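You operate a simulated robot arm through the tools that you are given. There is no shell and no other tool.

You are at the controls of a simulated two-armed robot. One attempt, no reset.

## Task
Change the press block for the one marked FORM E, clamp it and set the stop to its number.
Fine: the old block goes on the steel plate before the bridge; slide the bed in last; the press's blue lever stays at HOLD.

The check looks at the end state, three seconds after you hand in, the way a careful person would. Anything else that was tipped, shoved, dropped, spilled or broken makes it a failure.

## Robot
Two 7-joint arms with two-finger parallel grippers on one trunk that stands fixed in place. Base frame: the origin is at the foot of the trunk, x ahead of it, y to its left, z up. Readings come in m, degrees, newtons and seconds.
The left shoulder is at [0.063, 0.198, 1.229], the right one opposite. With the tool pointing down near the work surface each hand reaches from about 0.1 to 0.68 m from the base axis, measured 20 degrees to its own side. Payload 1.57 kg a hand.
The tool frame of a hand sits at the grasp point between the pads (the TCP): z along the fingers, y along the line on which they close. The tips reach 0.03 m beyond it. Largest opening 0.11 m; finger width 0.024, thickness 0.012; the body of the gripper, 0.048 by 0.112 m, starts 0.078 m behind the TCP.
Orientation is that of the tool frame in the base frame, as [roll, pitch, yaw] about the fixed x, y, z axes, in that order (R = Rz(yaw) Ry(pitch) Rx(roll)). With the fingers straight down and closing along the base's y, the tool's x points along the base's -x, its y along +y and its z along -z.

## Interface
- The arms move only by the tool apply_moves. It takes "left_targets", "right_targets" or both (then of equal length, played together; a hand with none holds still); each is a list of rows, each an object of numbers (a shift or turn left out is 0, a gripper value left out holds the last): "jaw": the finger opening in mm, from 0 to 110; "tx", "ty", "tz": the shift along the tool's x, y, z in mm; "wx", "wy", "wz": the turn, a rotation vector about the tool's x, y, z in degrees. In form: [{"jaw": .., "tx": .., "ty": .., "tz": .., "wx": .., "wy": .., "wz": ..}, ...]. A call has 1 to 20 rows; each row shifts and turns the commanded pose from where the row before left it, along the tool's axes as they then stand. Rows are played at 5 a second. More than 0.05 m and 8.6 degrees between two rows, or a gripper value outside its range, and nothing of the call is played. A pose out of reach is approached as far as the arm can. The call stops where the force on the tool passes 40 N (or 10 N more than at its start, if that is more) or the arm is blocked; 0.2 s more then pass. Each finger travels about 0.072 m/s and halts on what it meets, pressing with about 41 N; the grip force reading is that of the motor and also rises with nothing between the fingers. The clock runs only during rows and for 0.2 s after the last one: add rows that do not move to give the fingers time. The reply holds the time, the measured pose of the TCP, the force on the tool along the base axes, the opening and the grip force, in the units named above and with some noise, with the torque about the TCP (base axes, N m) and any sound that the robot's microphone picked up, and new pictures: "views" is both (left out), scene, wrist or none (wrist: the cameras of the hands that moved).
- Cameras (640 x 400 px; columns grow to the right, rows downward): "scene" is now at [0.104, 0.0244, 1.8084]; the picture's right is [0.30, -0.95, 0.00], its down [-0.78, -0.25, -0.58] and it looks along [0.55, 0.17, -0.81] (base axes); focal length 336 px, centre (320, 200). "left" rides on the left gripper at [0.07, -0.016, -0.141] in its tool frame; the picture's right is [0.23, 0.97, 0.00], its down [-0.86, 0.20, -0.48] and it looks along [-0.47, 0.11, 0.88] (tool axes); focal length 222 px, centre (320, 200). "right" rides on the right gripper at [0.07, 0.016, -0.141] in its tool frame; the picture's right is [-0.23, 0.97, 0.00], its down [-0.85, -0.20, -0.48] and it looks along [-0.47, -0.11, 0.88] (tool axes); focal length 222 px, centre (320, 200). There is no depth. A picture from a camera that has moved, and an enlarged one, comes with that camera's place and axes in the base frame and with its lens.
- raise_lower(by): slides the trunk up (or, below 0, down) by that many m; the arms and the scene camera ride with it, the base frame stays. It gives what a move gives, with no picture.
- aim_head(pan, tilt): turns the head with the scene camera to pan (to the left, within 86 degrees either way) and tilt (down, from -29 to 69), counted from straight ahead of the robot. It gives what a move gives, and a new picture of the scene camera.
- close_up(camera, box): a new picture of the part [left, top, right, bottom] of that camera's present view, enlarged. It takes no simulated time.
- job_done(): hands the job in; it is judged then, once.

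Nothing tells you positions but the pictures and the camera data. Unless the task says otherwise, let go and move clear before handing in.

The tools are called after "Emit:" as a command line: name --argument value ..., lists and objects as JSON in quotes. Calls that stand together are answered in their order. apply_moves: Moves the arms, as the interface text tells. Its arguments: {"type":"object","properties":{"left_targets":{"type":"array"},"right_targets":{"type":"array"},"views":{"type":"string","enum":["both","scene","wrist","none"]}},"required":[]} The other tools are called the same way: raise_lower (by) moves the trunk up or down; aim_head (pan, tilt) turns the head that bears the scene camera; close_up (camera, box) takes an enlarged picture of a part of a camera's view; job_done () hands the job in.

At the start:

```text
clock: 0.0
left_eef_pos: [0.4209, 0.3666, 1.2331]
left_tcp_rot: [180.0, 0.0, 180.0]
left_contact_force: [0.0, 0.6, 0.4]
left_torque: [-0.01, 0.01, -0.01]
left_finger_gap: 0.11
left_grip_force: 0.0
right_eef_pos: [0.4474, -0.042, 1.1909]
right_tcp_rot: [180.0, -0.1, -180.0]
right_contact_force: [0.0, -0.6, -0.5]
right_torque: [-0.02, -0.04, 0.01]
right_finger_gap: 0.11
right_grip_force: 0.0
trunk travel left (down, up): [-0.825, 0.165]
head pan, tilt (commanded): [17.5, 54.3]
```

scene: 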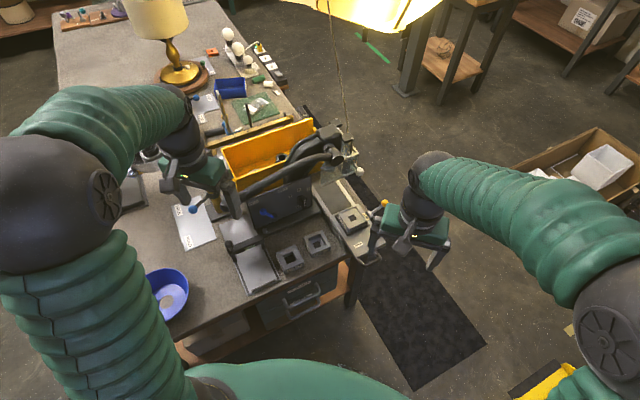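
right: 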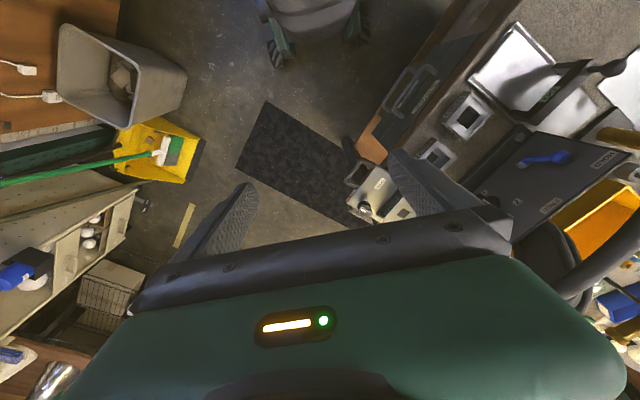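
left: 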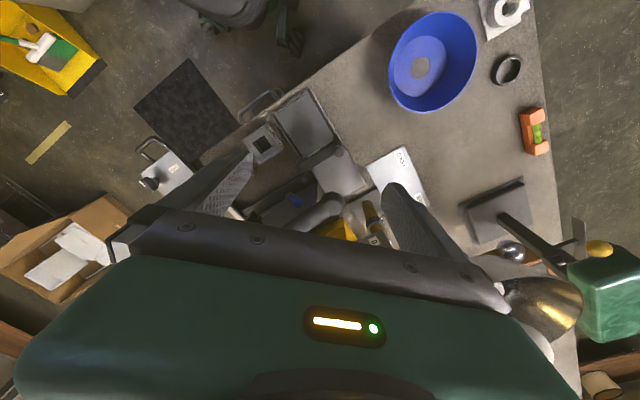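

I see a workbench ahead with a press (dark bridge frame with a blue lever), a drawer-like bed sticking out to its right, and several square blocks around it. I will first take enlarged pictures to identify the parts before moving anything.

Emit:
close_up --camera "scene" --box '[220, 120, 400, 300]'

Emit:
close_up --camera "right" --box '[330, 60, 640, 260]'

Emit:
close_up --camera "left" --box '[120, 60, 460, 260]'

Emit:
close_up --camera "scene" --box '[140, 150, 300, 250]'

```text
2.22 times, centred on (310, 210) of scene
camera zoom: at [0.104, 0.0244, 1.8084], right [0.3, -0.95, 0.0], down [-0.78, -0.25, -0.58], along [0.55, 0.17, -0.81], focal length 747 px, centre (342, 178)
```

zoom: 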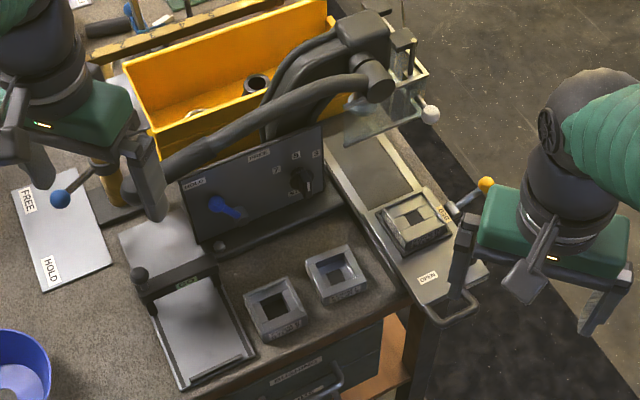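

```text
2.00 times, centred on (485, 160) of right
camera zoom: at [0.3796, -0.0259, 1.3323], right [0.23, 0.97, 0.0], down [0.86, -0.2, 0.48], along [0.47, -0.11, -0.88], focal length 444 px, centre (-10, 280)
```

zoom: 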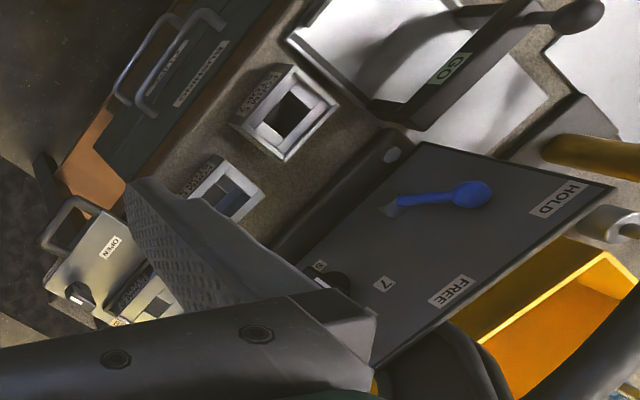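

```text
1.88 times, centred on (290, 160) of left
camera zoom: at [0.3506, 0.3511, 1.3753], right [-0.23, 0.97, 0.0], down [0.86, 0.2, 0.48], along [0.47, 0.11, -0.88], focal length 418 px, centre (376, 275)
```

zoom: 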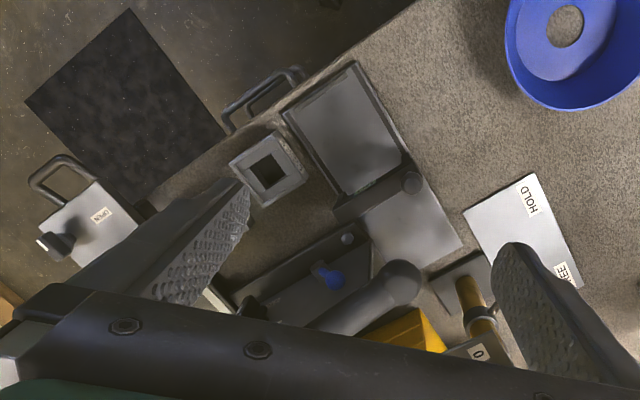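

```text
4.00 times, centred on (220, 200) of scene
camera zoom: at [0.104, 0.0244, 1.8084], right [0.3, -0.95, 0.0], down [-0.78, -0.25, -0.58], along [0.55, 0.17, -0.81], focal length 1345 px, centre (720, 200)
```

zoom: 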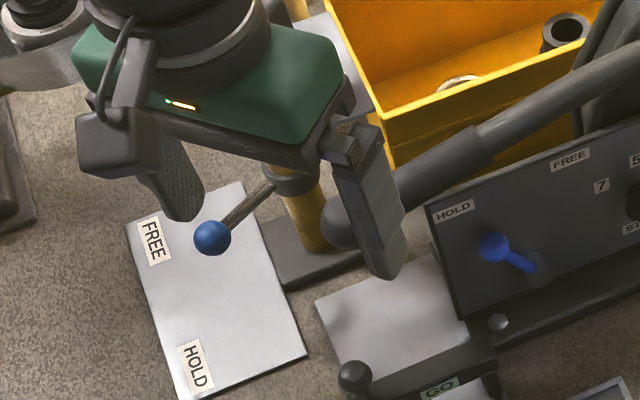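

The press's panel carries a blue lever (at HOLD) and a small stop knob with numbers, and the bed with an old block is slid out to the right. I'll enlarge further to read the labels.

Emit:
close_up --camera "scene" --box '[265, 175, 345, 225]'

Emit:
close_up --camera "scene" --box '[310, 190, 390, 270]'

Emit:
close_up --camera "scene" --box '[260, 220, 350, 280]'

Emit:
close_up --camera "scene" --box '[300, 120, 380, 190]'

Emit:
close_up --camera "right" --box '[330, 80, 490, 180]'

Emit:
close_up --camera "right" --box '[330, 150, 430, 230]'

Emit:
close_up --camera "right" --box '[470, 130, 640, 240]'

```text
8.00 times, centred on (305, 200) of scene
camera zoom: at [0.104, 0.0244, 1.8084], right [0.3, -0.95, 0.0], down [-0.78, -0.25, -0.58], along [0.55, 0.17, -0.81], focal length 2690 px, centre (440, 200)
```

zoom: 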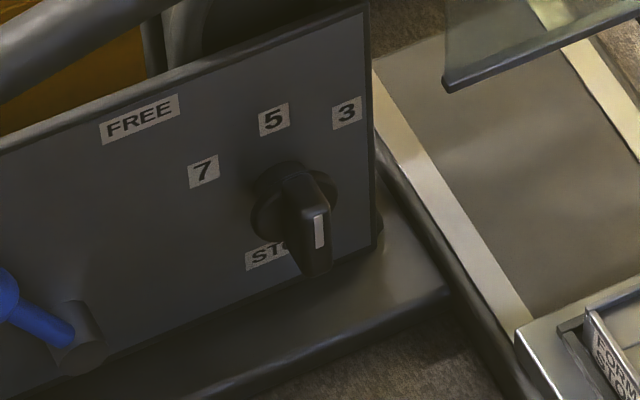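

```text
5.00 times, centred on (350, 230) of scene
camera zoom: at [0.104, 0.0244, 1.8084], right [0.3, -0.95, 0.0], down [-0.78, -0.25, -0.58], along [0.55, 0.17, -0.81], focal length 1681 px, centre (170, 50)
```

zoom: 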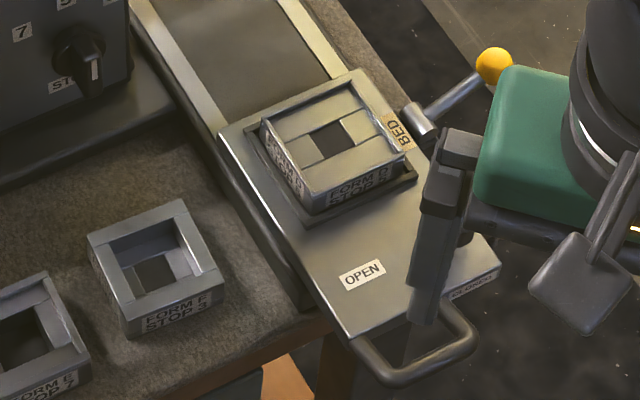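

```text
6.67 times, centred on (305, 250) of scene
camera zoom: at [0.104, 0.0244, 1.8084], right [0.3, -0.95, 0.0], down [-0.78, -0.25, -0.58], along [0.55, 0.17, -0.81], focal length 2242 px, centre (420, -133)
```

zoom: 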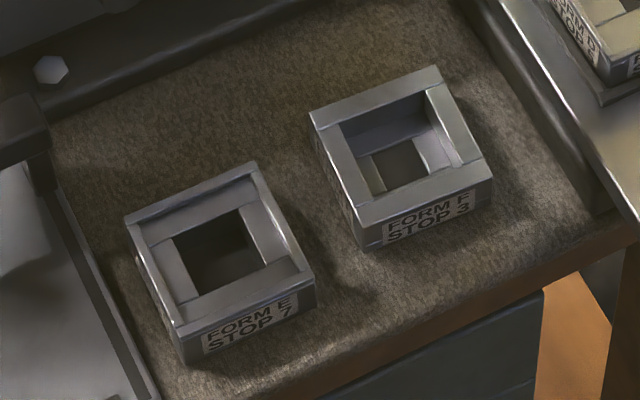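

```text
5.71 times, centred on (340, 155) of scene
camera zoom: at [0.104, 0.0244, 1.8084], right [0.3, -0.95, 0.0], down [-0.78, -0.25, -0.58], along [0.55, 0.17, -0.81], focal length 1922 px, centre (206, 457)
```

zoom: 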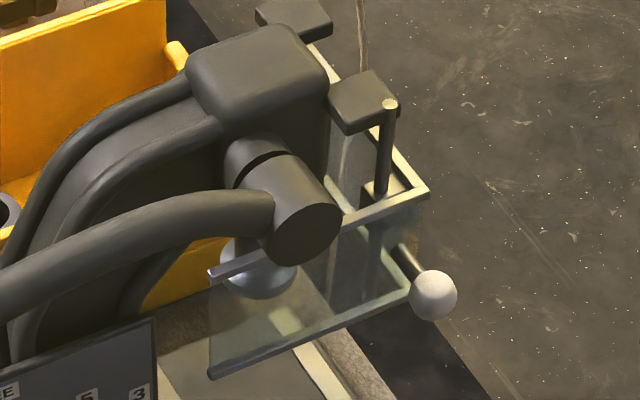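

```text
4.00 times, centred on (410, 130) of right
camera zoom: at [0.3796, -0.0259, 1.3323], right [0.23, 0.97, 0.0], down [0.86, -0.2, 0.48], along [0.47, -0.11, -0.88], focal length 888 px, centre (-40, 480)
```

zoom: 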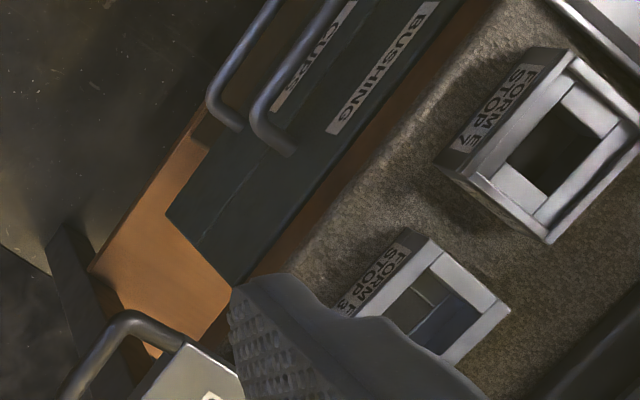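

```text
5.00 times, centred on (380, 190) of right
camera zoom: at [0.3796, -0.0259, 1.3323], right [0.23, 0.97, 0.0], down [0.86, -0.2, 0.48], along [0.47, -0.11, -0.88], focal length 1111 px, centre (20, 250)
```

zoom: 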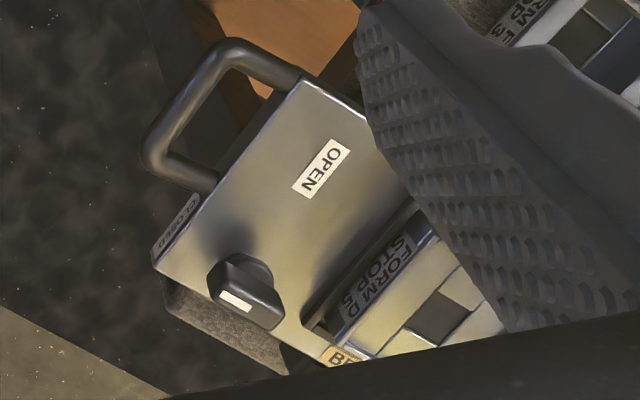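

```text
3.64 times, centred on (555, 185) of right
camera zoom: at [0.3796, -0.0259, 1.3323], right [0.23, 0.97, 0.0], down [0.86, -0.2, 0.48], along [0.47, -0.11, -0.88], focal length 808 px, centre (-534, 254)
```

zoom: 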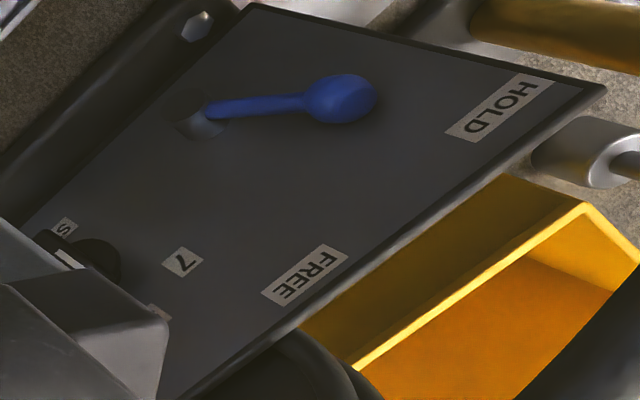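

The block to fit is FORM E / STOP 7 (near-left of the loose pair), and FORM D / STOP 5 sits in the bed; the bench stands about 44° turned to me. I'll move both hands out of the scene camera's view to see everything clearly.

Emit:
apply_moves --left_targets '[{"tx": 30, "ty": 40}, {"tx": 30, "ty": 40}, {"tx": 30, "ty": 40}, {"tx": 30, "ty": 30}]' --right_targets '[{"tx": 20, "ty": -45}, {"tx": 20, "ty": -45}, {"tx": 20, "ty": -45}, {"tx": 20, "ty": -45}]' --views "both"

```text
clock: 1.0
left_eef_pos: [0.2955, 0.5183, 1.2325]
left_tcp_rot: [-179.9, 0.0, -180.0]
left_contact_force: [-0.1, -0.8, 0.0]
left_torque: [-0.01, -0.04, -0.02]
left_finger_gap: 0.11
left_grip_force: 0.0
right_eef_pos: [0.3644, -0.222, 1.1933]
right_tcp_rot: [-179.9, 0.1, -180.0]
right_contact_force: [-0.1, 0.7, 0.5]
right_torque: [-0.02, 0.01, -0.01]
right_finger_gap: 0.11
right_grip_force: 0.1
trunk travel left (down, up): [-0.825, 0.165]
head pan, tilt (commanded): [17.5, 54.3]
camera scene: at [0.1005, 0.0245, 1.8086], right [0.3, -0.95, 0.0], down [-0.77, -0.25, -0.58], along [0.56, 0.17, -0.81], focal length 336 px, centre (320, 200)
camera right: at [0.2962, -0.2052, 1.3339], right [0.23, 0.97, 0.0], down [0.85, -0.2, 0.48], along [0.47, -0.11, -0.88], focal length 222 px, centre (320, 200)
camera left: at [0.2257, 0.502, 1.3747], right [-0.23, 0.97, 0.0], down [0.85, 0.2, 0.48], along [0.47, 0.11, -0.88], focal length 222 px, centre (320, 200)
```

scene: 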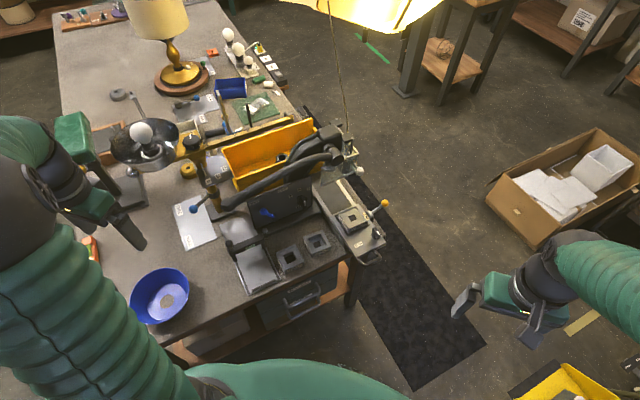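
right: 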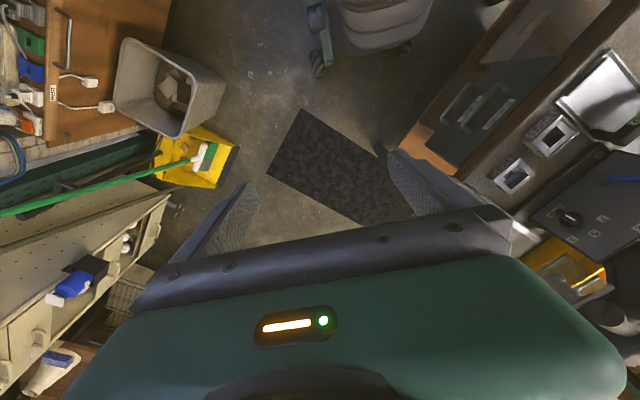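
left: 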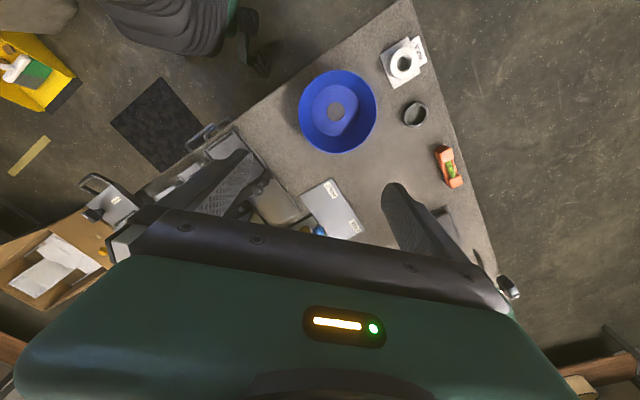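

The view is clear now: steel plate at left front, FORM E and F blocks, panel, and the bed at right. I'll enlarge the key zones.

Emit:
close_up --camera "scene" --box '[320, 190, 400, 240]'

Emit:
close_up --camera "scene" --box '[330, 215, 410, 265]'

Emit:
close_up --camera "scene" --box '[165, 180, 245, 230]'

Emit:
close_up --camera "scene" --box '[215, 205, 311, 265]'

Emit:
close_up --camera "scene" --box '[215, 240, 311, 300]'

Emit:
close_up --camera "scene" --box '[240, 170, 320, 220]'

Emit:
close_up --camera "scene" --box '[290, 120, 386, 180]'

Emit:
close_up --camera "right" --box '[480, 100, 640, 200]'

Emit:
close_up --camera "right" --box '[480, 180, 640, 280]'

```text
8.00 times, centred on (360, 215) of scene
camera zoom: at [0.1005, 0.0245, 1.8086], right [0.3, -0.95, 0.0], down [-0.77, -0.25, -0.58], along [0.56, 0.17, -0.81], focal length 2690 px, centre (0, 80)
```

zoom: 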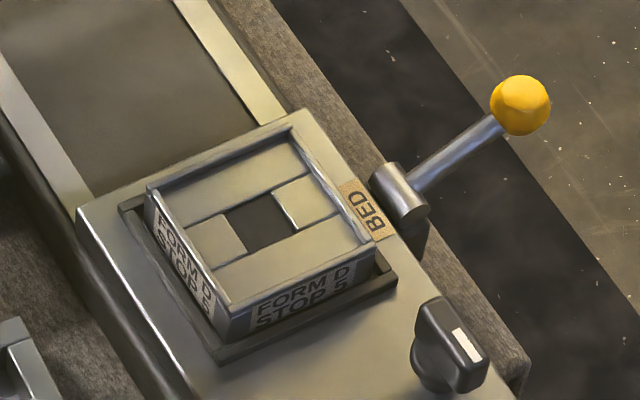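

```text
8.00 times, centred on (370, 240) of scene
camera zoom: at [0.1005, 0.0245, 1.8086], right [0.3, -0.95, 0.0], down [-0.77, -0.25, -0.58], along [0.56, 0.17, -0.81], focal length 2690 px, centre (-80, -120)
```

zoom: 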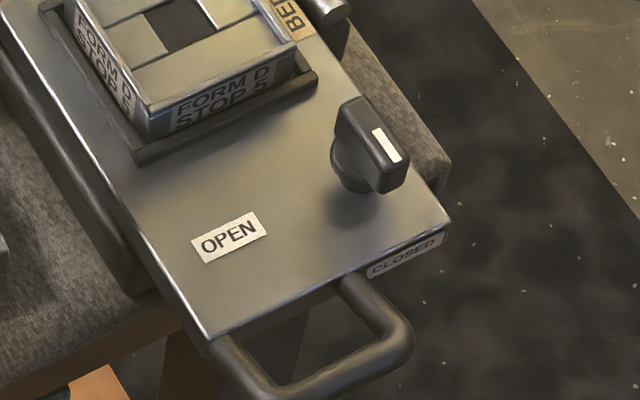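

```text
8.00 times, centred on (205, 205) of scene
camera zoom: at [0.1005, 0.0245, 1.8086], right [0.3, -0.95, 0.0], down [-0.77, -0.25, -0.58], along [0.56, 0.17, -0.81], focal length 2690 px, centre (1240, 160)
```

zoom: 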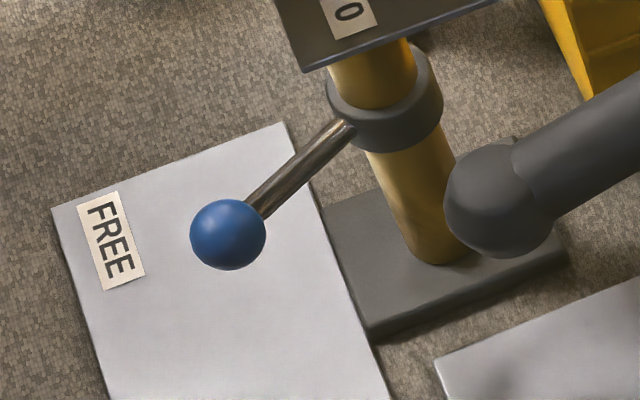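

```text
6.67 times, centred on (263, 235) of scene
camera zoom: at [0.1005, 0.0245, 1.8086], right [0.3, -0.95, 0.0], down [-0.77, -0.25, -0.58], along [0.56, 0.17, -0.81], focal length 2242 px, centre (700, -33)
```

zoom: 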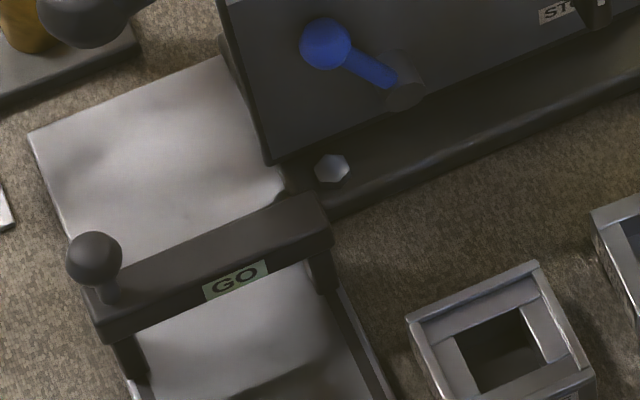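

```text
6.67 times, centred on (263, 270) of scene
camera zoom: at [0.1005, 0.0245, 1.8086], right [0.3, -0.95, 0.0], down [-0.77, -0.25, -0.58], along [0.56, 0.17, -0.81], focal length 2242 px, centre (700, -267)
```

zoom: 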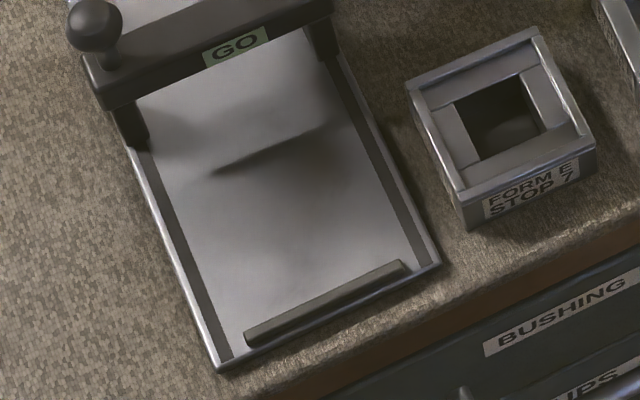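

```text
8.00 times, centred on (280, 195) of scene
camera zoom: at [0.1005, 0.0245, 1.8086], right [0.3, -0.95, 0.0], down [-0.77, -0.25, -0.58], along [0.56, 0.17, -0.81], focal length 2690 px, centre (640, 240)
```

zoom: 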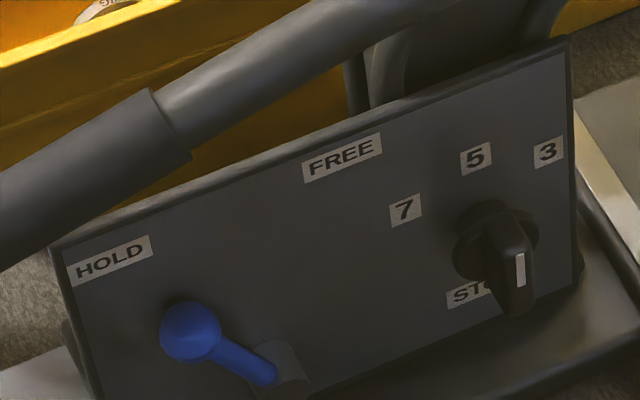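

```text
6.67 times, centred on (338, 150) of scene
camera zoom: at [0.1005, 0.0245, 1.8086], right [0.3, -0.95, 0.0], down [-0.77, -0.25, -0.58], along [0.56, 0.17, -0.81], focal length 2242 px, centre (200, 533)
```

zoom: 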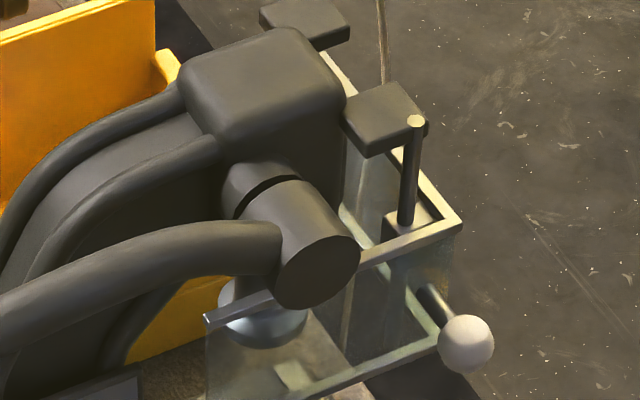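

```text
4.00 times, centred on (560, 150) of right
camera zoom: at [0.2962, -0.2052, 1.3339], right [0.23, 0.97, 0.0], down [0.85, -0.2, 0.48], along [0.47, -0.11, -0.88], focal length 888 px, centre (-640, 400)
```

zoom: 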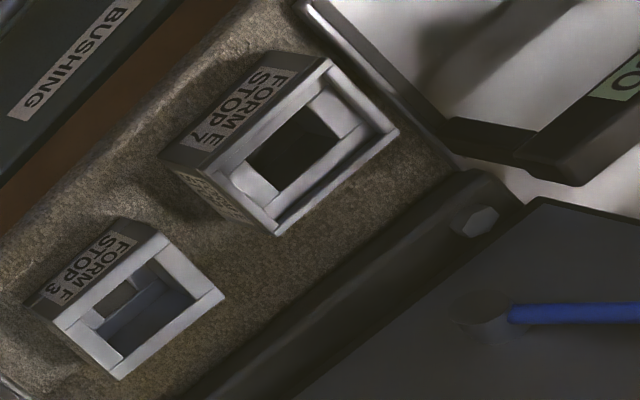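

```text
4.00 times, centred on (560, 230) of right
camera zoom: at [0.2962, -0.2052, 1.3339], right [0.23, 0.97, 0.0], down [0.85, -0.2, 0.48], along [0.47, -0.11, -0.88], focal length 888 px, centre (-640, 80)
```

zoom: 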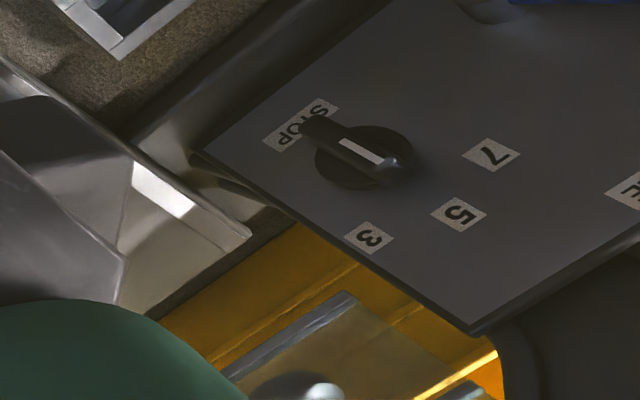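

I can now read everything: bed with FORM D, a clamp knob (OPEN/CLOSED), the yellow BED lever, the stop dial 7/5/3 and the GO bridge over the steel plate. I'll bring the right hand above the bed to look at the clamp knob, pocket and lever from close by.

Emit:
apply_moves --right_targets '[{"tx": -37, "ty": 28, "tz": 18}, {"tx": -37, "ty": 28, "tz": 18}, {"tx": -37, "ty": 28, "tz": 18}, {"tx": -37, "ty": 28, "tz": 18}, {"tx": -37, "ty": 28, "tz": 18}, {}]' --views "wrist"

```text
clock: 2.4
left_eef_pos: [0.2967, 0.5194, 1.2337]
left_tcp_rot: [-180.0, 0.0, 180.0]
left_contact_force: [-0.5, -0.1, 0.3]
left_torque: [0.01, -0.02, 0.01]
left_finger_gap: 0.11
left_grip_force: 0.0
right_eef_pos: [0.5508, -0.0817, 1.101]
right_tcp_rot: [-179.9, 0.1, -180.0]
right_contact_force: [-0.3, -0.2, -0.2]
right_torque: [0.0, -0.04, 0.04]
right_finger_gap: 0.1101
right_grip_force: 0.1
trunk travel left (down, up): [-0.825, 0.165]
head pan, tilt (commanded): [17.5, 54.3]
camera right: at [0.4824, -0.0645, 1.2418], right [0.23, 0.97, 0.0], down [0.85, -0.2, 0.48], along [0.47, -0.11, -0.88], focal length 222 px, centre (320, 200)
```

right: 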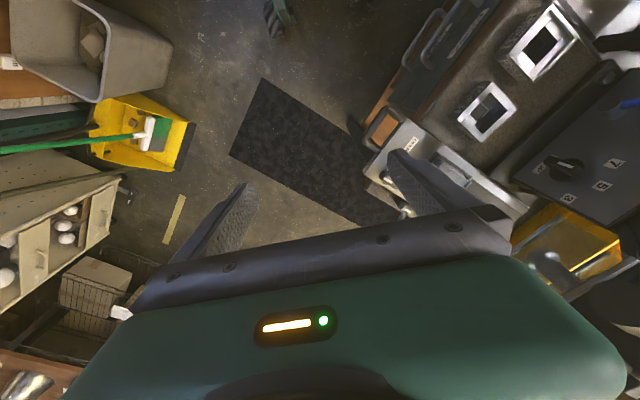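

The bed is right of centre in this view, partly behind a finger. I'll shift the hand to the left and slightly back to see it between the fingers.

Emit:
apply_moves --right_targets '[{"tx": 20, "ty": 40}, {"tx": 20, "ty": 40}, {"tx": 20, "ty": 40}, {"tx": 10, "ty": 30}, {}]' --views "wrist"

Emit:
close_up --camera "right" --box '[240, 100, 400, 200]'

Emit:
close_up --camera "right" --box '[400, 100, 560, 200]'

```text
clock: 3.6
left_eef_pos: [0.2982, 0.5169, 1.2323]
left_tcp_rot: [-179.9, 0.0, -180.0]
left_contact_force: [-0.2, 0.7, 0.4]
left_torque: [-0.05, 0.0, -0.02]
left_finger_gap: 0.1099
left_grip_force: 0.0
right_eef_pos: [0.483, 0.0664, 1.1019]
right_tcp_rot: [179.9, 0.1, 179.9]
right_contact_force: [0.5, 0.5, 0.2]
right_torque: [0.0, 0.0, 0.04]
right_finger_gap: 0.1099
right_grip_force: 0.0
trunk travel left (down, up): [-0.825, 0.165]
head pan, tilt (commanded): [17.5, 54.3]
camera right: at [0.414, 0.0823, 1.2432], right [0.23, 0.97, 0.0], down [0.85, -0.2, 0.48], along [0.47, -0.11, -0.88], focal length 222 px, centre (320, 200)
```

right: 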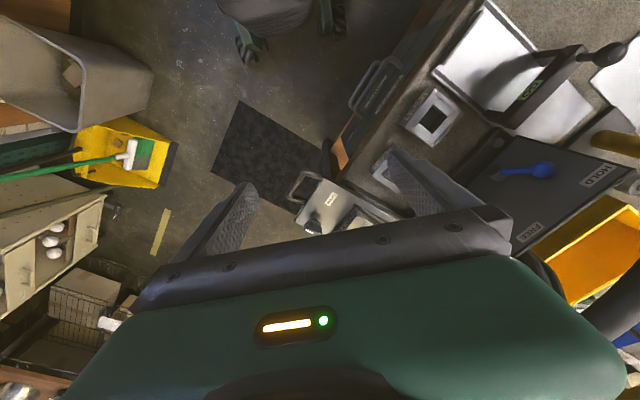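

```text
4.00 times, centred on (320, 150) of right
camera zoom: at [0.414, 0.0823, 1.2432], right [0.23, 0.97, 0.0], down [0.85, -0.2, 0.48], along [0.47, -0.11, -0.88], focal length 888 px, centre (320, 400)
```

zoom: 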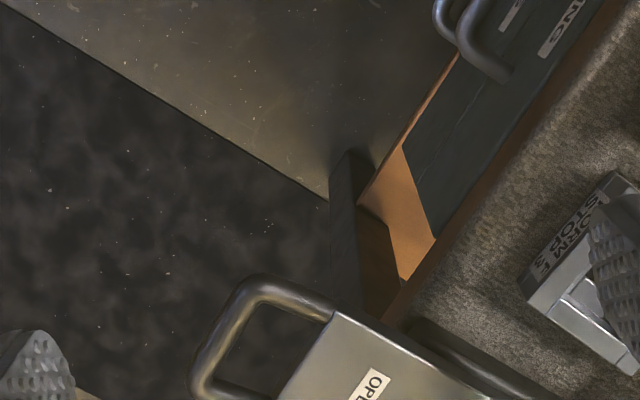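

```text
4.00 times, centred on (480, 150) of right
camera zoom: at [0.414, 0.0823, 1.2432], right [0.23, 0.97, 0.0], down [0.85, -0.2, 0.48], along [0.47, -0.11, -0.88], focal length 888 px, centre (-320, 400)
```

zoom: 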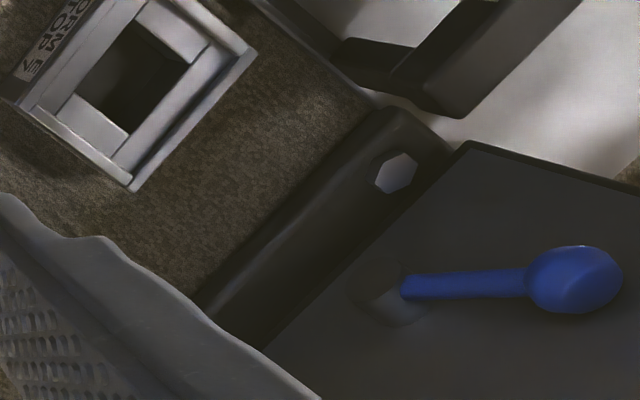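

I'll move the hand 0.11 m forward so the bed comes into the middle of the view.

Emit:
apply_moves --right_targets '[{"tx": -40}, {"tx": -40}, {"tx": -30, "ty": -10}, {}]' --views "wrist"

Emit:
close_up --camera "right" --box '[240, 80, 400, 180]'

Emit:
close_up --camera "right" --box '[240, 130, 400, 230]'

Emit:
close_up --camera "right" --box '[440, 100, 640, 225]'

```text
clock: 4.6
left_eef_pos: [0.2961, 0.5167, 1.2332]
left_tcp_rot: [-180.0, 0.0, 179.9]
left_contact_force: [-0.3, 0.1, 0.1]
left_torque: [0.02, 0.01, 0.0]
left_finger_gap: 0.1101
left_grip_force: 0.1
right_eef_pos: [0.5927, 0.0555, 1.1025]
right_tcp_rot: [-180.0, 0.0, -179.9]
right_contact_force: [-0.6, 0.2, 0.9]
right_torque: [-0.02, -0.02, -0.04]
right_finger_gap: 0.1102
right_grip_force: 0.1
trunk travel left (down, up): [-0.825, 0.165]
head pan, tilt (commanded): [17.5, 54.3]
camera right: at [0.5234, 0.0727, 1.2431], right [0.23, 0.97, 0.0], down [0.85, -0.2, 0.48], along [0.47, -0.11, -0.88], focal length 222 px, centre (320, 200)
```

right: 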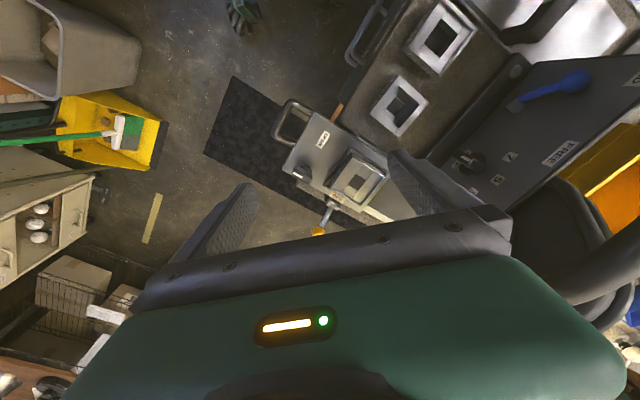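

```text
4.00 times, centred on (320, 130) of right
camera zoom: at [0.5234, 0.0727, 1.2431], right [0.23, 0.97, 0.0], down [0.85, -0.2, 0.48], along [0.47, -0.11, -0.88], focal length 888 px, centre (320, 480)
```

zoom: 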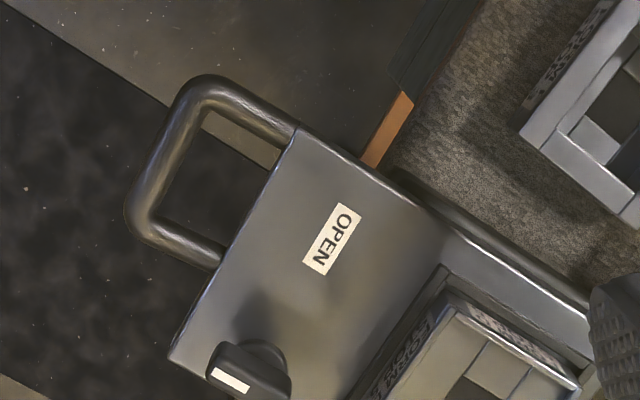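

```text
4.00 times, centred on (320, 180) of right
camera zoom: at [0.5234, 0.0727, 1.2431], right [0.23, 0.97, 0.0], down [0.85, -0.2, 0.48], along [0.47, -0.11, -0.88], focal length 888 px, centre (320, 280)
```

zoom: 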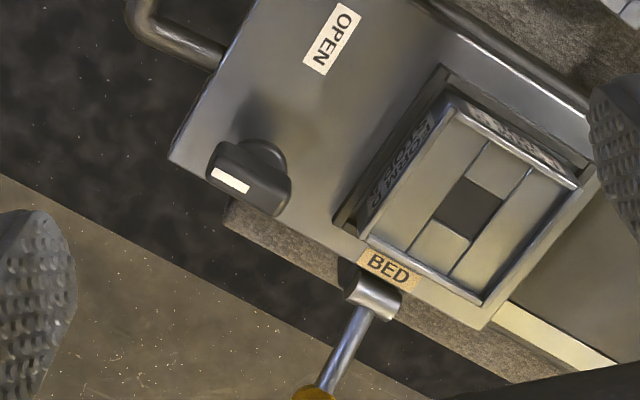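

```text
3.20 times, centred on (540, 162) of right
camera zoom: at [0.5234, 0.0727, 1.2431], right [0.23, 0.97, 0.0], down [0.85, -0.2, 0.48], along [0.47, -0.11, -0.88], focal length 711 px, centre (-384, 320)
```

zoom: 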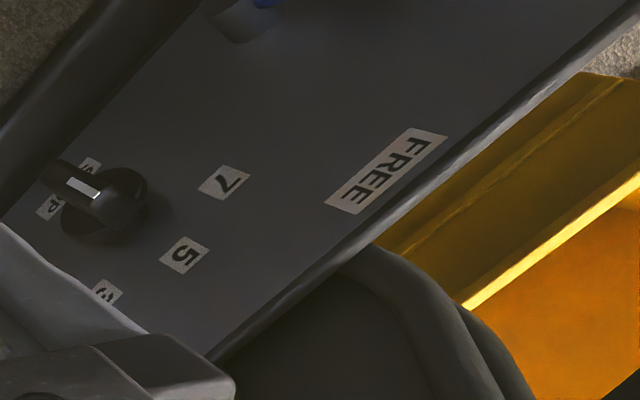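

The clamp knob's white mark points to the front edge (CLOSED); OPEN is a quarter turn clockwise from above. I take the knob to be at about (0.660, 0.012, 0.895) and bring the right hand above it, turned so the jaws straddle the bar.

Emit:
apply_moves --right_targets '[{"tx": -33, "ty": -22}, {"tx": -34, "ty": -22, "tz": 30}, {"wz": -7.2}, {"wz": -7.2}, {"wz": -7.2}, {"wz": -7.2}, {"wz": -7.2}, {"wz": -7.3}, {"jaw": 70}, {}]' --views "both"

Emit:
close_up --camera "right" --box '[240, 130, 400, 230]'

Emit:
close_up --camera "scene" --box '[320, 190, 416, 250]'

```text
refused: row 2 steps farther than a row can; nothing moved
```

```text
4.00 times, centred on (320, 180) of right
camera zoom: at [0.5234, 0.0727, 1.2431], right [0.23, 0.97, 0.0], down [0.85, -0.2, 0.48], along [0.47, -0.11, -0.88], focal length 888 px, centre (320, 280)
```

zoom: 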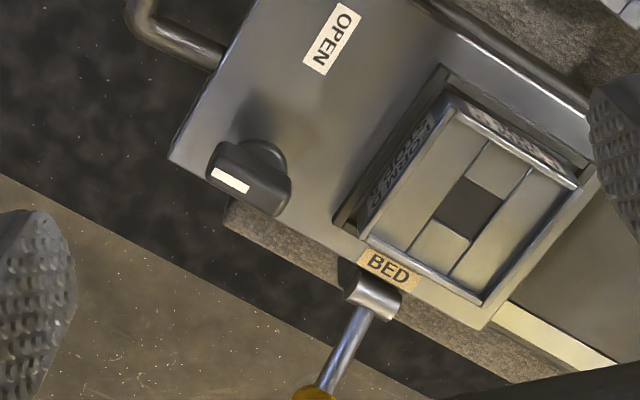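

```text
6.67 times, centred on (368, 220) of scene
camera zoom: at [0.103, 0.0248, 1.8084], right [0.3, -0.95, 0.0], down [-0.78, -0.25, -0.58], along [0.56, 0.17, -0.81], focal length 2242 px, centre (0, 67)
```

zoom: 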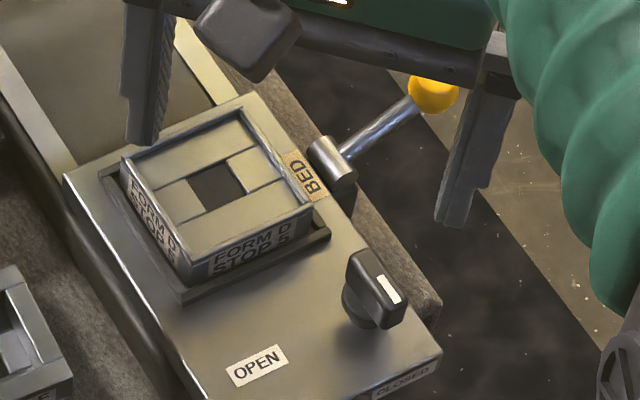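

The step was a touch too long, so nothing moved; same plan with smaller rows.

Emit:
apply_moves --right_targets '[{"tx": -33, "ty": -22}, {"tx": -34, "ty": -22}, {"tz": 30}, {"wz": -7.2}, {"wz": -7.2}, {"wz": -7.2}, {"wz": -7.2}, {"wz": -7.2}, {"wz": -7.3}, {"jaw": 70}, {}]' --views "both"

Emit:
close_up --camera "right" --box '[240, 130, 400, 230]'

Emit:
close_up --camera "scene" --box '[320, 190, 416, 250]'

```text
clock: 7.0
left_eef_pos: [0.2978, 0.5185, 1.2334]
left_tcp_rot: [180.0, 0.1, 180.0]
left_contact_force: [0.0, 0.1, 0.3]
left_torque: [-0.03, 0.02, -0.03]
left_finger_gap: 0.11
left_grip_force: 0.0
right_eef_pos: [0.6481, 0.0191, 1.071]
right_tcp_rot: [-179.9, -0.1, -136.6]
right_contact_force: [0.0, -0.4, -0.4]
right_torque: [0.06, -0.01, 0.01]
right_finger_gap: 0.0701
right_grip_force: 0.0
right hand out of reach, approached as far as the arm can: row 2
trunk travel left (down, up): [-0.825, 0.165]
head pan, tilt (commanded): [17.5, 54.3]
camera scene: at [0.1047, 0.0259, 1.8083], right [0.3, -0.95, 0.0], down [-0.78, -0.25, -0.58], along [0.55, 0.17, -0.81], focal length 336 px, centre (320, 200)
camera right: at [0.588, -0.0177, 1.2124], right [-0.5, 0.86, 0.0], down [0.76, 0.44, 0.48], along [0.41, 0.24, -0.88], focal length 222 px, centre (320, 200)
```

scene: 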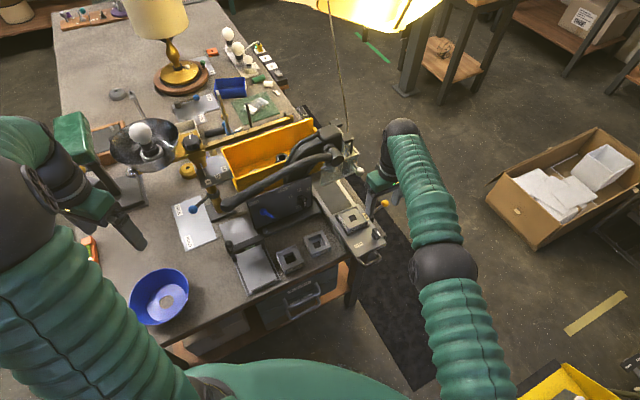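
right: 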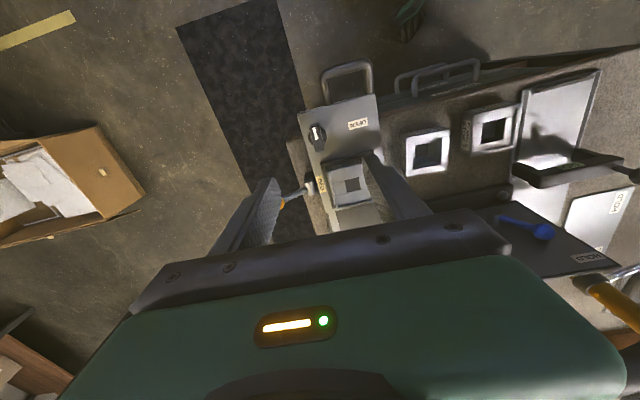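

```text
4.00 times, centred on (320, 180) of right
camera zoom: at [0.588, -0.0177, 1.2124], right [-0.5, 0.86, 0.0], down [0.76, 0.44, 0.48], along [0.41, 0.24, -0.88], focal length 888 px, centre (320, 280)
```

zoom: 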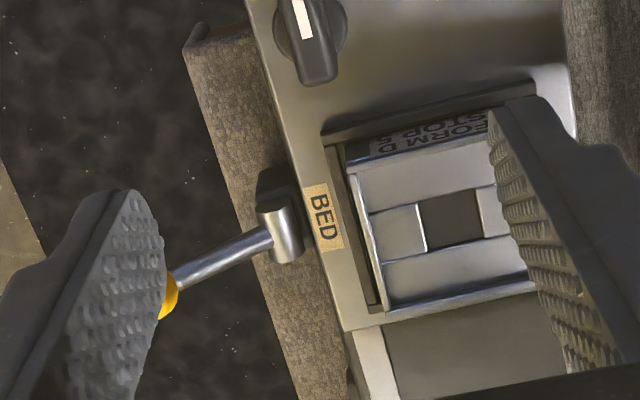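

```text
6.67 times, centred on (368, 220) of scene
camera zoom: at [0.1047, 0.0259, 1.8083], right [0.3, -0.95, 0.0], down [-0.78, -0.25, -0.58], along [0.55, 0.17, -0.81], focal length 2242 px, centre (0, 67)
```

zoom: 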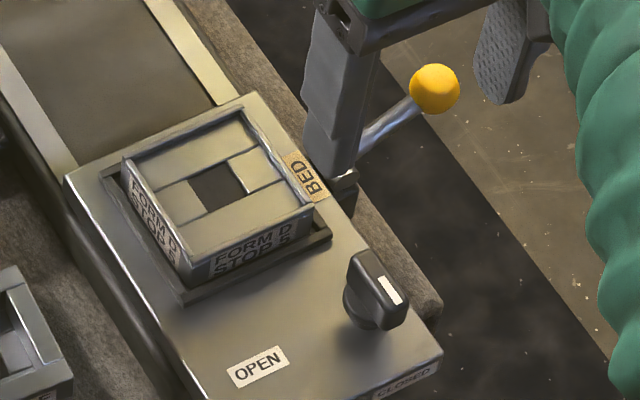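

The straight-down reach ends just short of the knob (about 0.625 m from the shoulder), so I'll lower the trunk to put the shoulders nearer wrist height and use a small tilt. First I raise both hands so nothing comes down with the trunk.

Emit:
apply_moves --left_targets '[{"tz": -40}, {"tz": -40}, {"tz": -20}, {}]' --right_targets '[{"tx": 40}, {"tz": -45}, {"tz": -35}, {}]' --views "none"

Emit:
raise_lower --by -0.12

Emit:
close_up --camera "right" --box '[240, 130, 400, 230]'

Emit:
close_up --camera "scene" --box '[0, 0, 640, 400]'

Emit:
close_up --camera "right" --box '[0, 0, 640, 400]'

```text
clock: 8.0
left_eef_pos: [0.2993, 0.5202, 1.3329]
left_tcp_rot: [-179.8, 0.0, 180.0]
left_contact_force: [-0.4, -0.5, -0.1]
left_torque: [-0.03, 0.01, 0.0]
left_finger_gap: 0.1101
left_grip_force: 0.1
right_eef_pos: [0.6192, -0.0074, 1.1512]
right_tcp_rot: [-179.9, -0.1, -136.6]
right_contact_force: [0.5, 0.1, -0.5]
right_torque: [-0.01, 0.02, 0.02]
right_finger_gap: 0.0703
right_grip_force: 0.1
trunk travel left (down, up): [-0.825, 0.165]
head pan, tilt (commanded): [17.5, 54.3]
```

```text
clock: 9.5
left_eef_pos: [0.2976, 0.5186, 1.2132]
left_tcp_rot: [179.9, 0.2, -180.0]
left_contact_force: [-0.8, 0.1, 0.4]
left_torque: [0.0, 0.01, 0.03]
left_finger_gap: 0.1101
left_grip_force: 0.1
right_eef_pos: [0.6172, -0.0105, 1.0319]
right_tcp_rot: [-180.0, 0.0, -136.7]
right_contact_force: [0.2, 0.0, 0.1]
right_torque: [-0.01, 0.0, -0.02]
right_finger_gap: 0.07
right_grip_force: 0.0
trunk travel left (down, up): [-0.705, 0.285]
head pan, tilt (commanded): [17.5, 54.3]
```

```text
4.00 times, centred on (320, 180) of right
camera zoom: at [0.5567, -0.0455, 1.1734], right [-0.5, 0.86, 0.0], down [0.76, 0.44, 0.48], along [0.41, 0.24, -0.88], focal length 888 px, centre (320, 280)
```

zoom: 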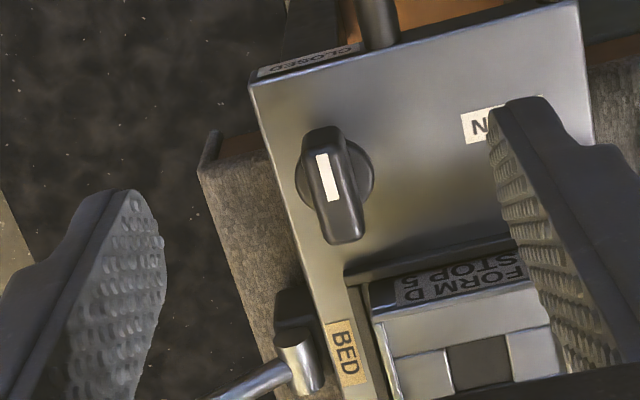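

```text
1.00 times, centred on (320, 200) of scene (not enlarged: the box is as wide or as high as the picture)
camera zoom: at [0.1039, 0.0254, 1.6884], right [0.3, -0.95, 0.0], down [-0.78, -0.25, -0.58], along [0.55, 0.17, -0.81], focal length 336 px, centre (320, 200)
```

zoom: 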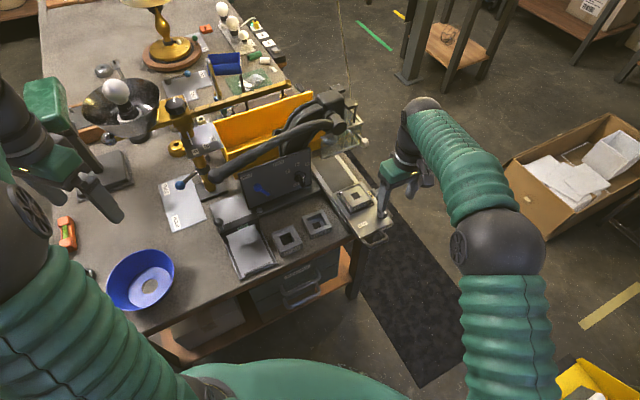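

```text
1.00 times, centred on (320, 200) of right (not enlarged: the box is as wide or as high as the picture)
camera zoom: at [0.5567, -0.0455, 1.1734], right [-0.5, 0.86, 0.0], down [0.76, 0.44, 0.48], along [0.41, 0.24, -0.88], focal length 222 px, centre (320, 200)
```

zoom: 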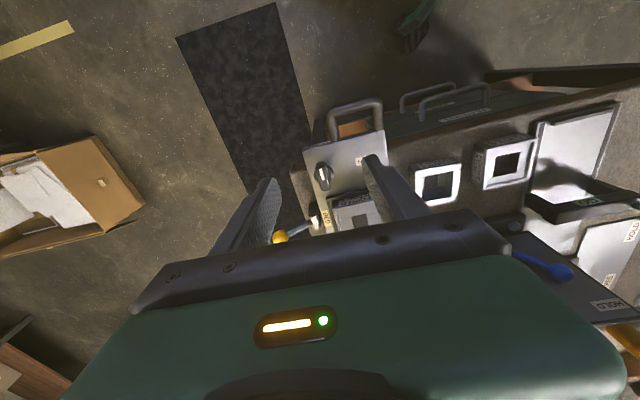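

With the trunk lower the views are closer. I'll enlarge the scene view of the bed and blocks to triangulate knob and block positions.

Emit:
close_up --camera "scene" --box '[320, 170, 416, 230]'

Emit:
close_up --camera "scene" --box '[340, 190, 404, 230]'

Emit:
close_up --camera "scene" --box '[250, 200, 346, 260]'

Emit:
close_up --camera "scene" --box '[290, 90, 386, 150]'

Emit:
close_up --camera "right" --box '[390, 110, 550, 210]'

```text
6.67 times, centred on (368, 200) of scene
camera zoom: at [0.1039, 0.0254, 1.6884], right [0.3, -0.95, 0.0], down [-0.78, -0.25, -0.58], along [0.55, 0.17, -0.81], focal length 2242 px, centre (0, 200)
```

zoom: 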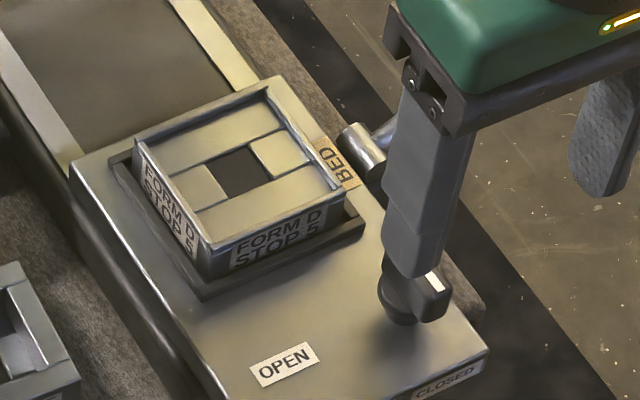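

```text
10.00 times, centred on (372, 210) of scene
camera zoom: at [0.1039, 0.0254, 1.6884], right [0.3, -0.95, 0.0], down [-0.78, -0.25, -0.58], along [0.55, 0.17, -0.81], focal length 3363 px, centre (-200, 100)
```

zoom: 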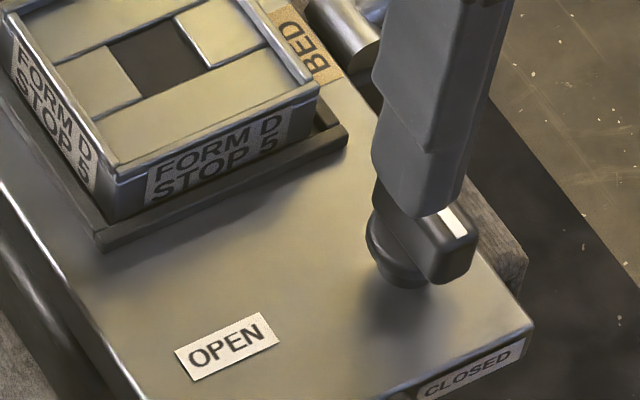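

```text
6.67 times, centred on (298, 230) of scene
camera zoom: at [0.1039, 0.0254, 1.6884], right [0.3, -0.95, 0.0], down [-0.78, -0.25, -0.58], along [0.55, 0.17, -0.81], focal length 2242 px, centre (467, 0)
```

zoom: 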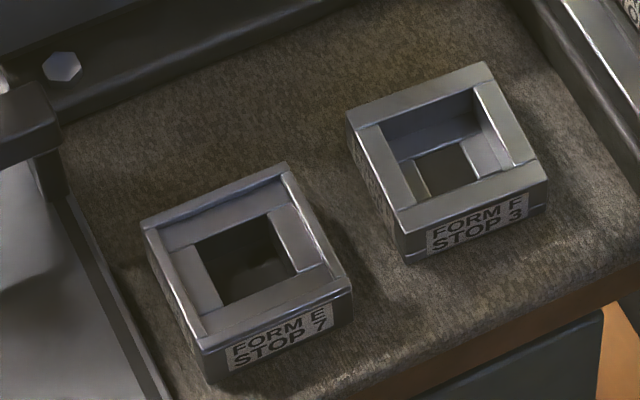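

```text
6.67 times, centred on (338, 120) of scene
camera zoom: at [0.1039, 0.0254, 1.6884], right [0.3, -0.95, 0.0], down [-0.78, -0.25, -0.58], along [0.55, 0.17, -0.81], focal length 2242 px, centre (200, 733)
```

zoom: 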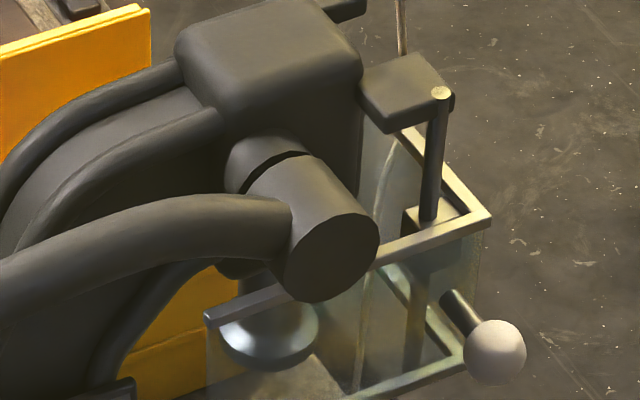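

```text
4.00 times, centred on (470, 160) of right
camera zoom: at [0.5567, -0.0455, 1.1734], right [-0.5, 0.86, 0.0], down [0.76, 0.44, 0.48], along [0.41, 0.24, -0.88], focal length 888 px, centre (-280, 360)
```

zoom: 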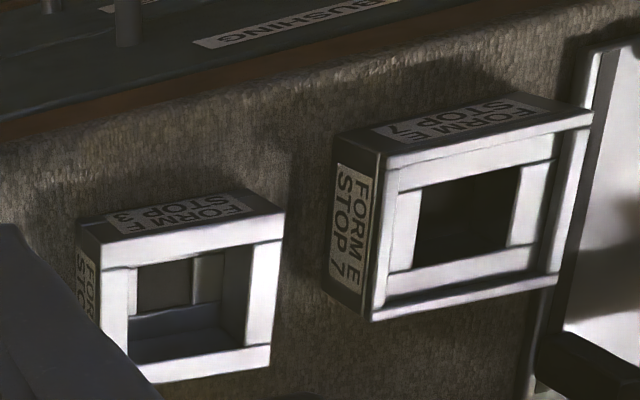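

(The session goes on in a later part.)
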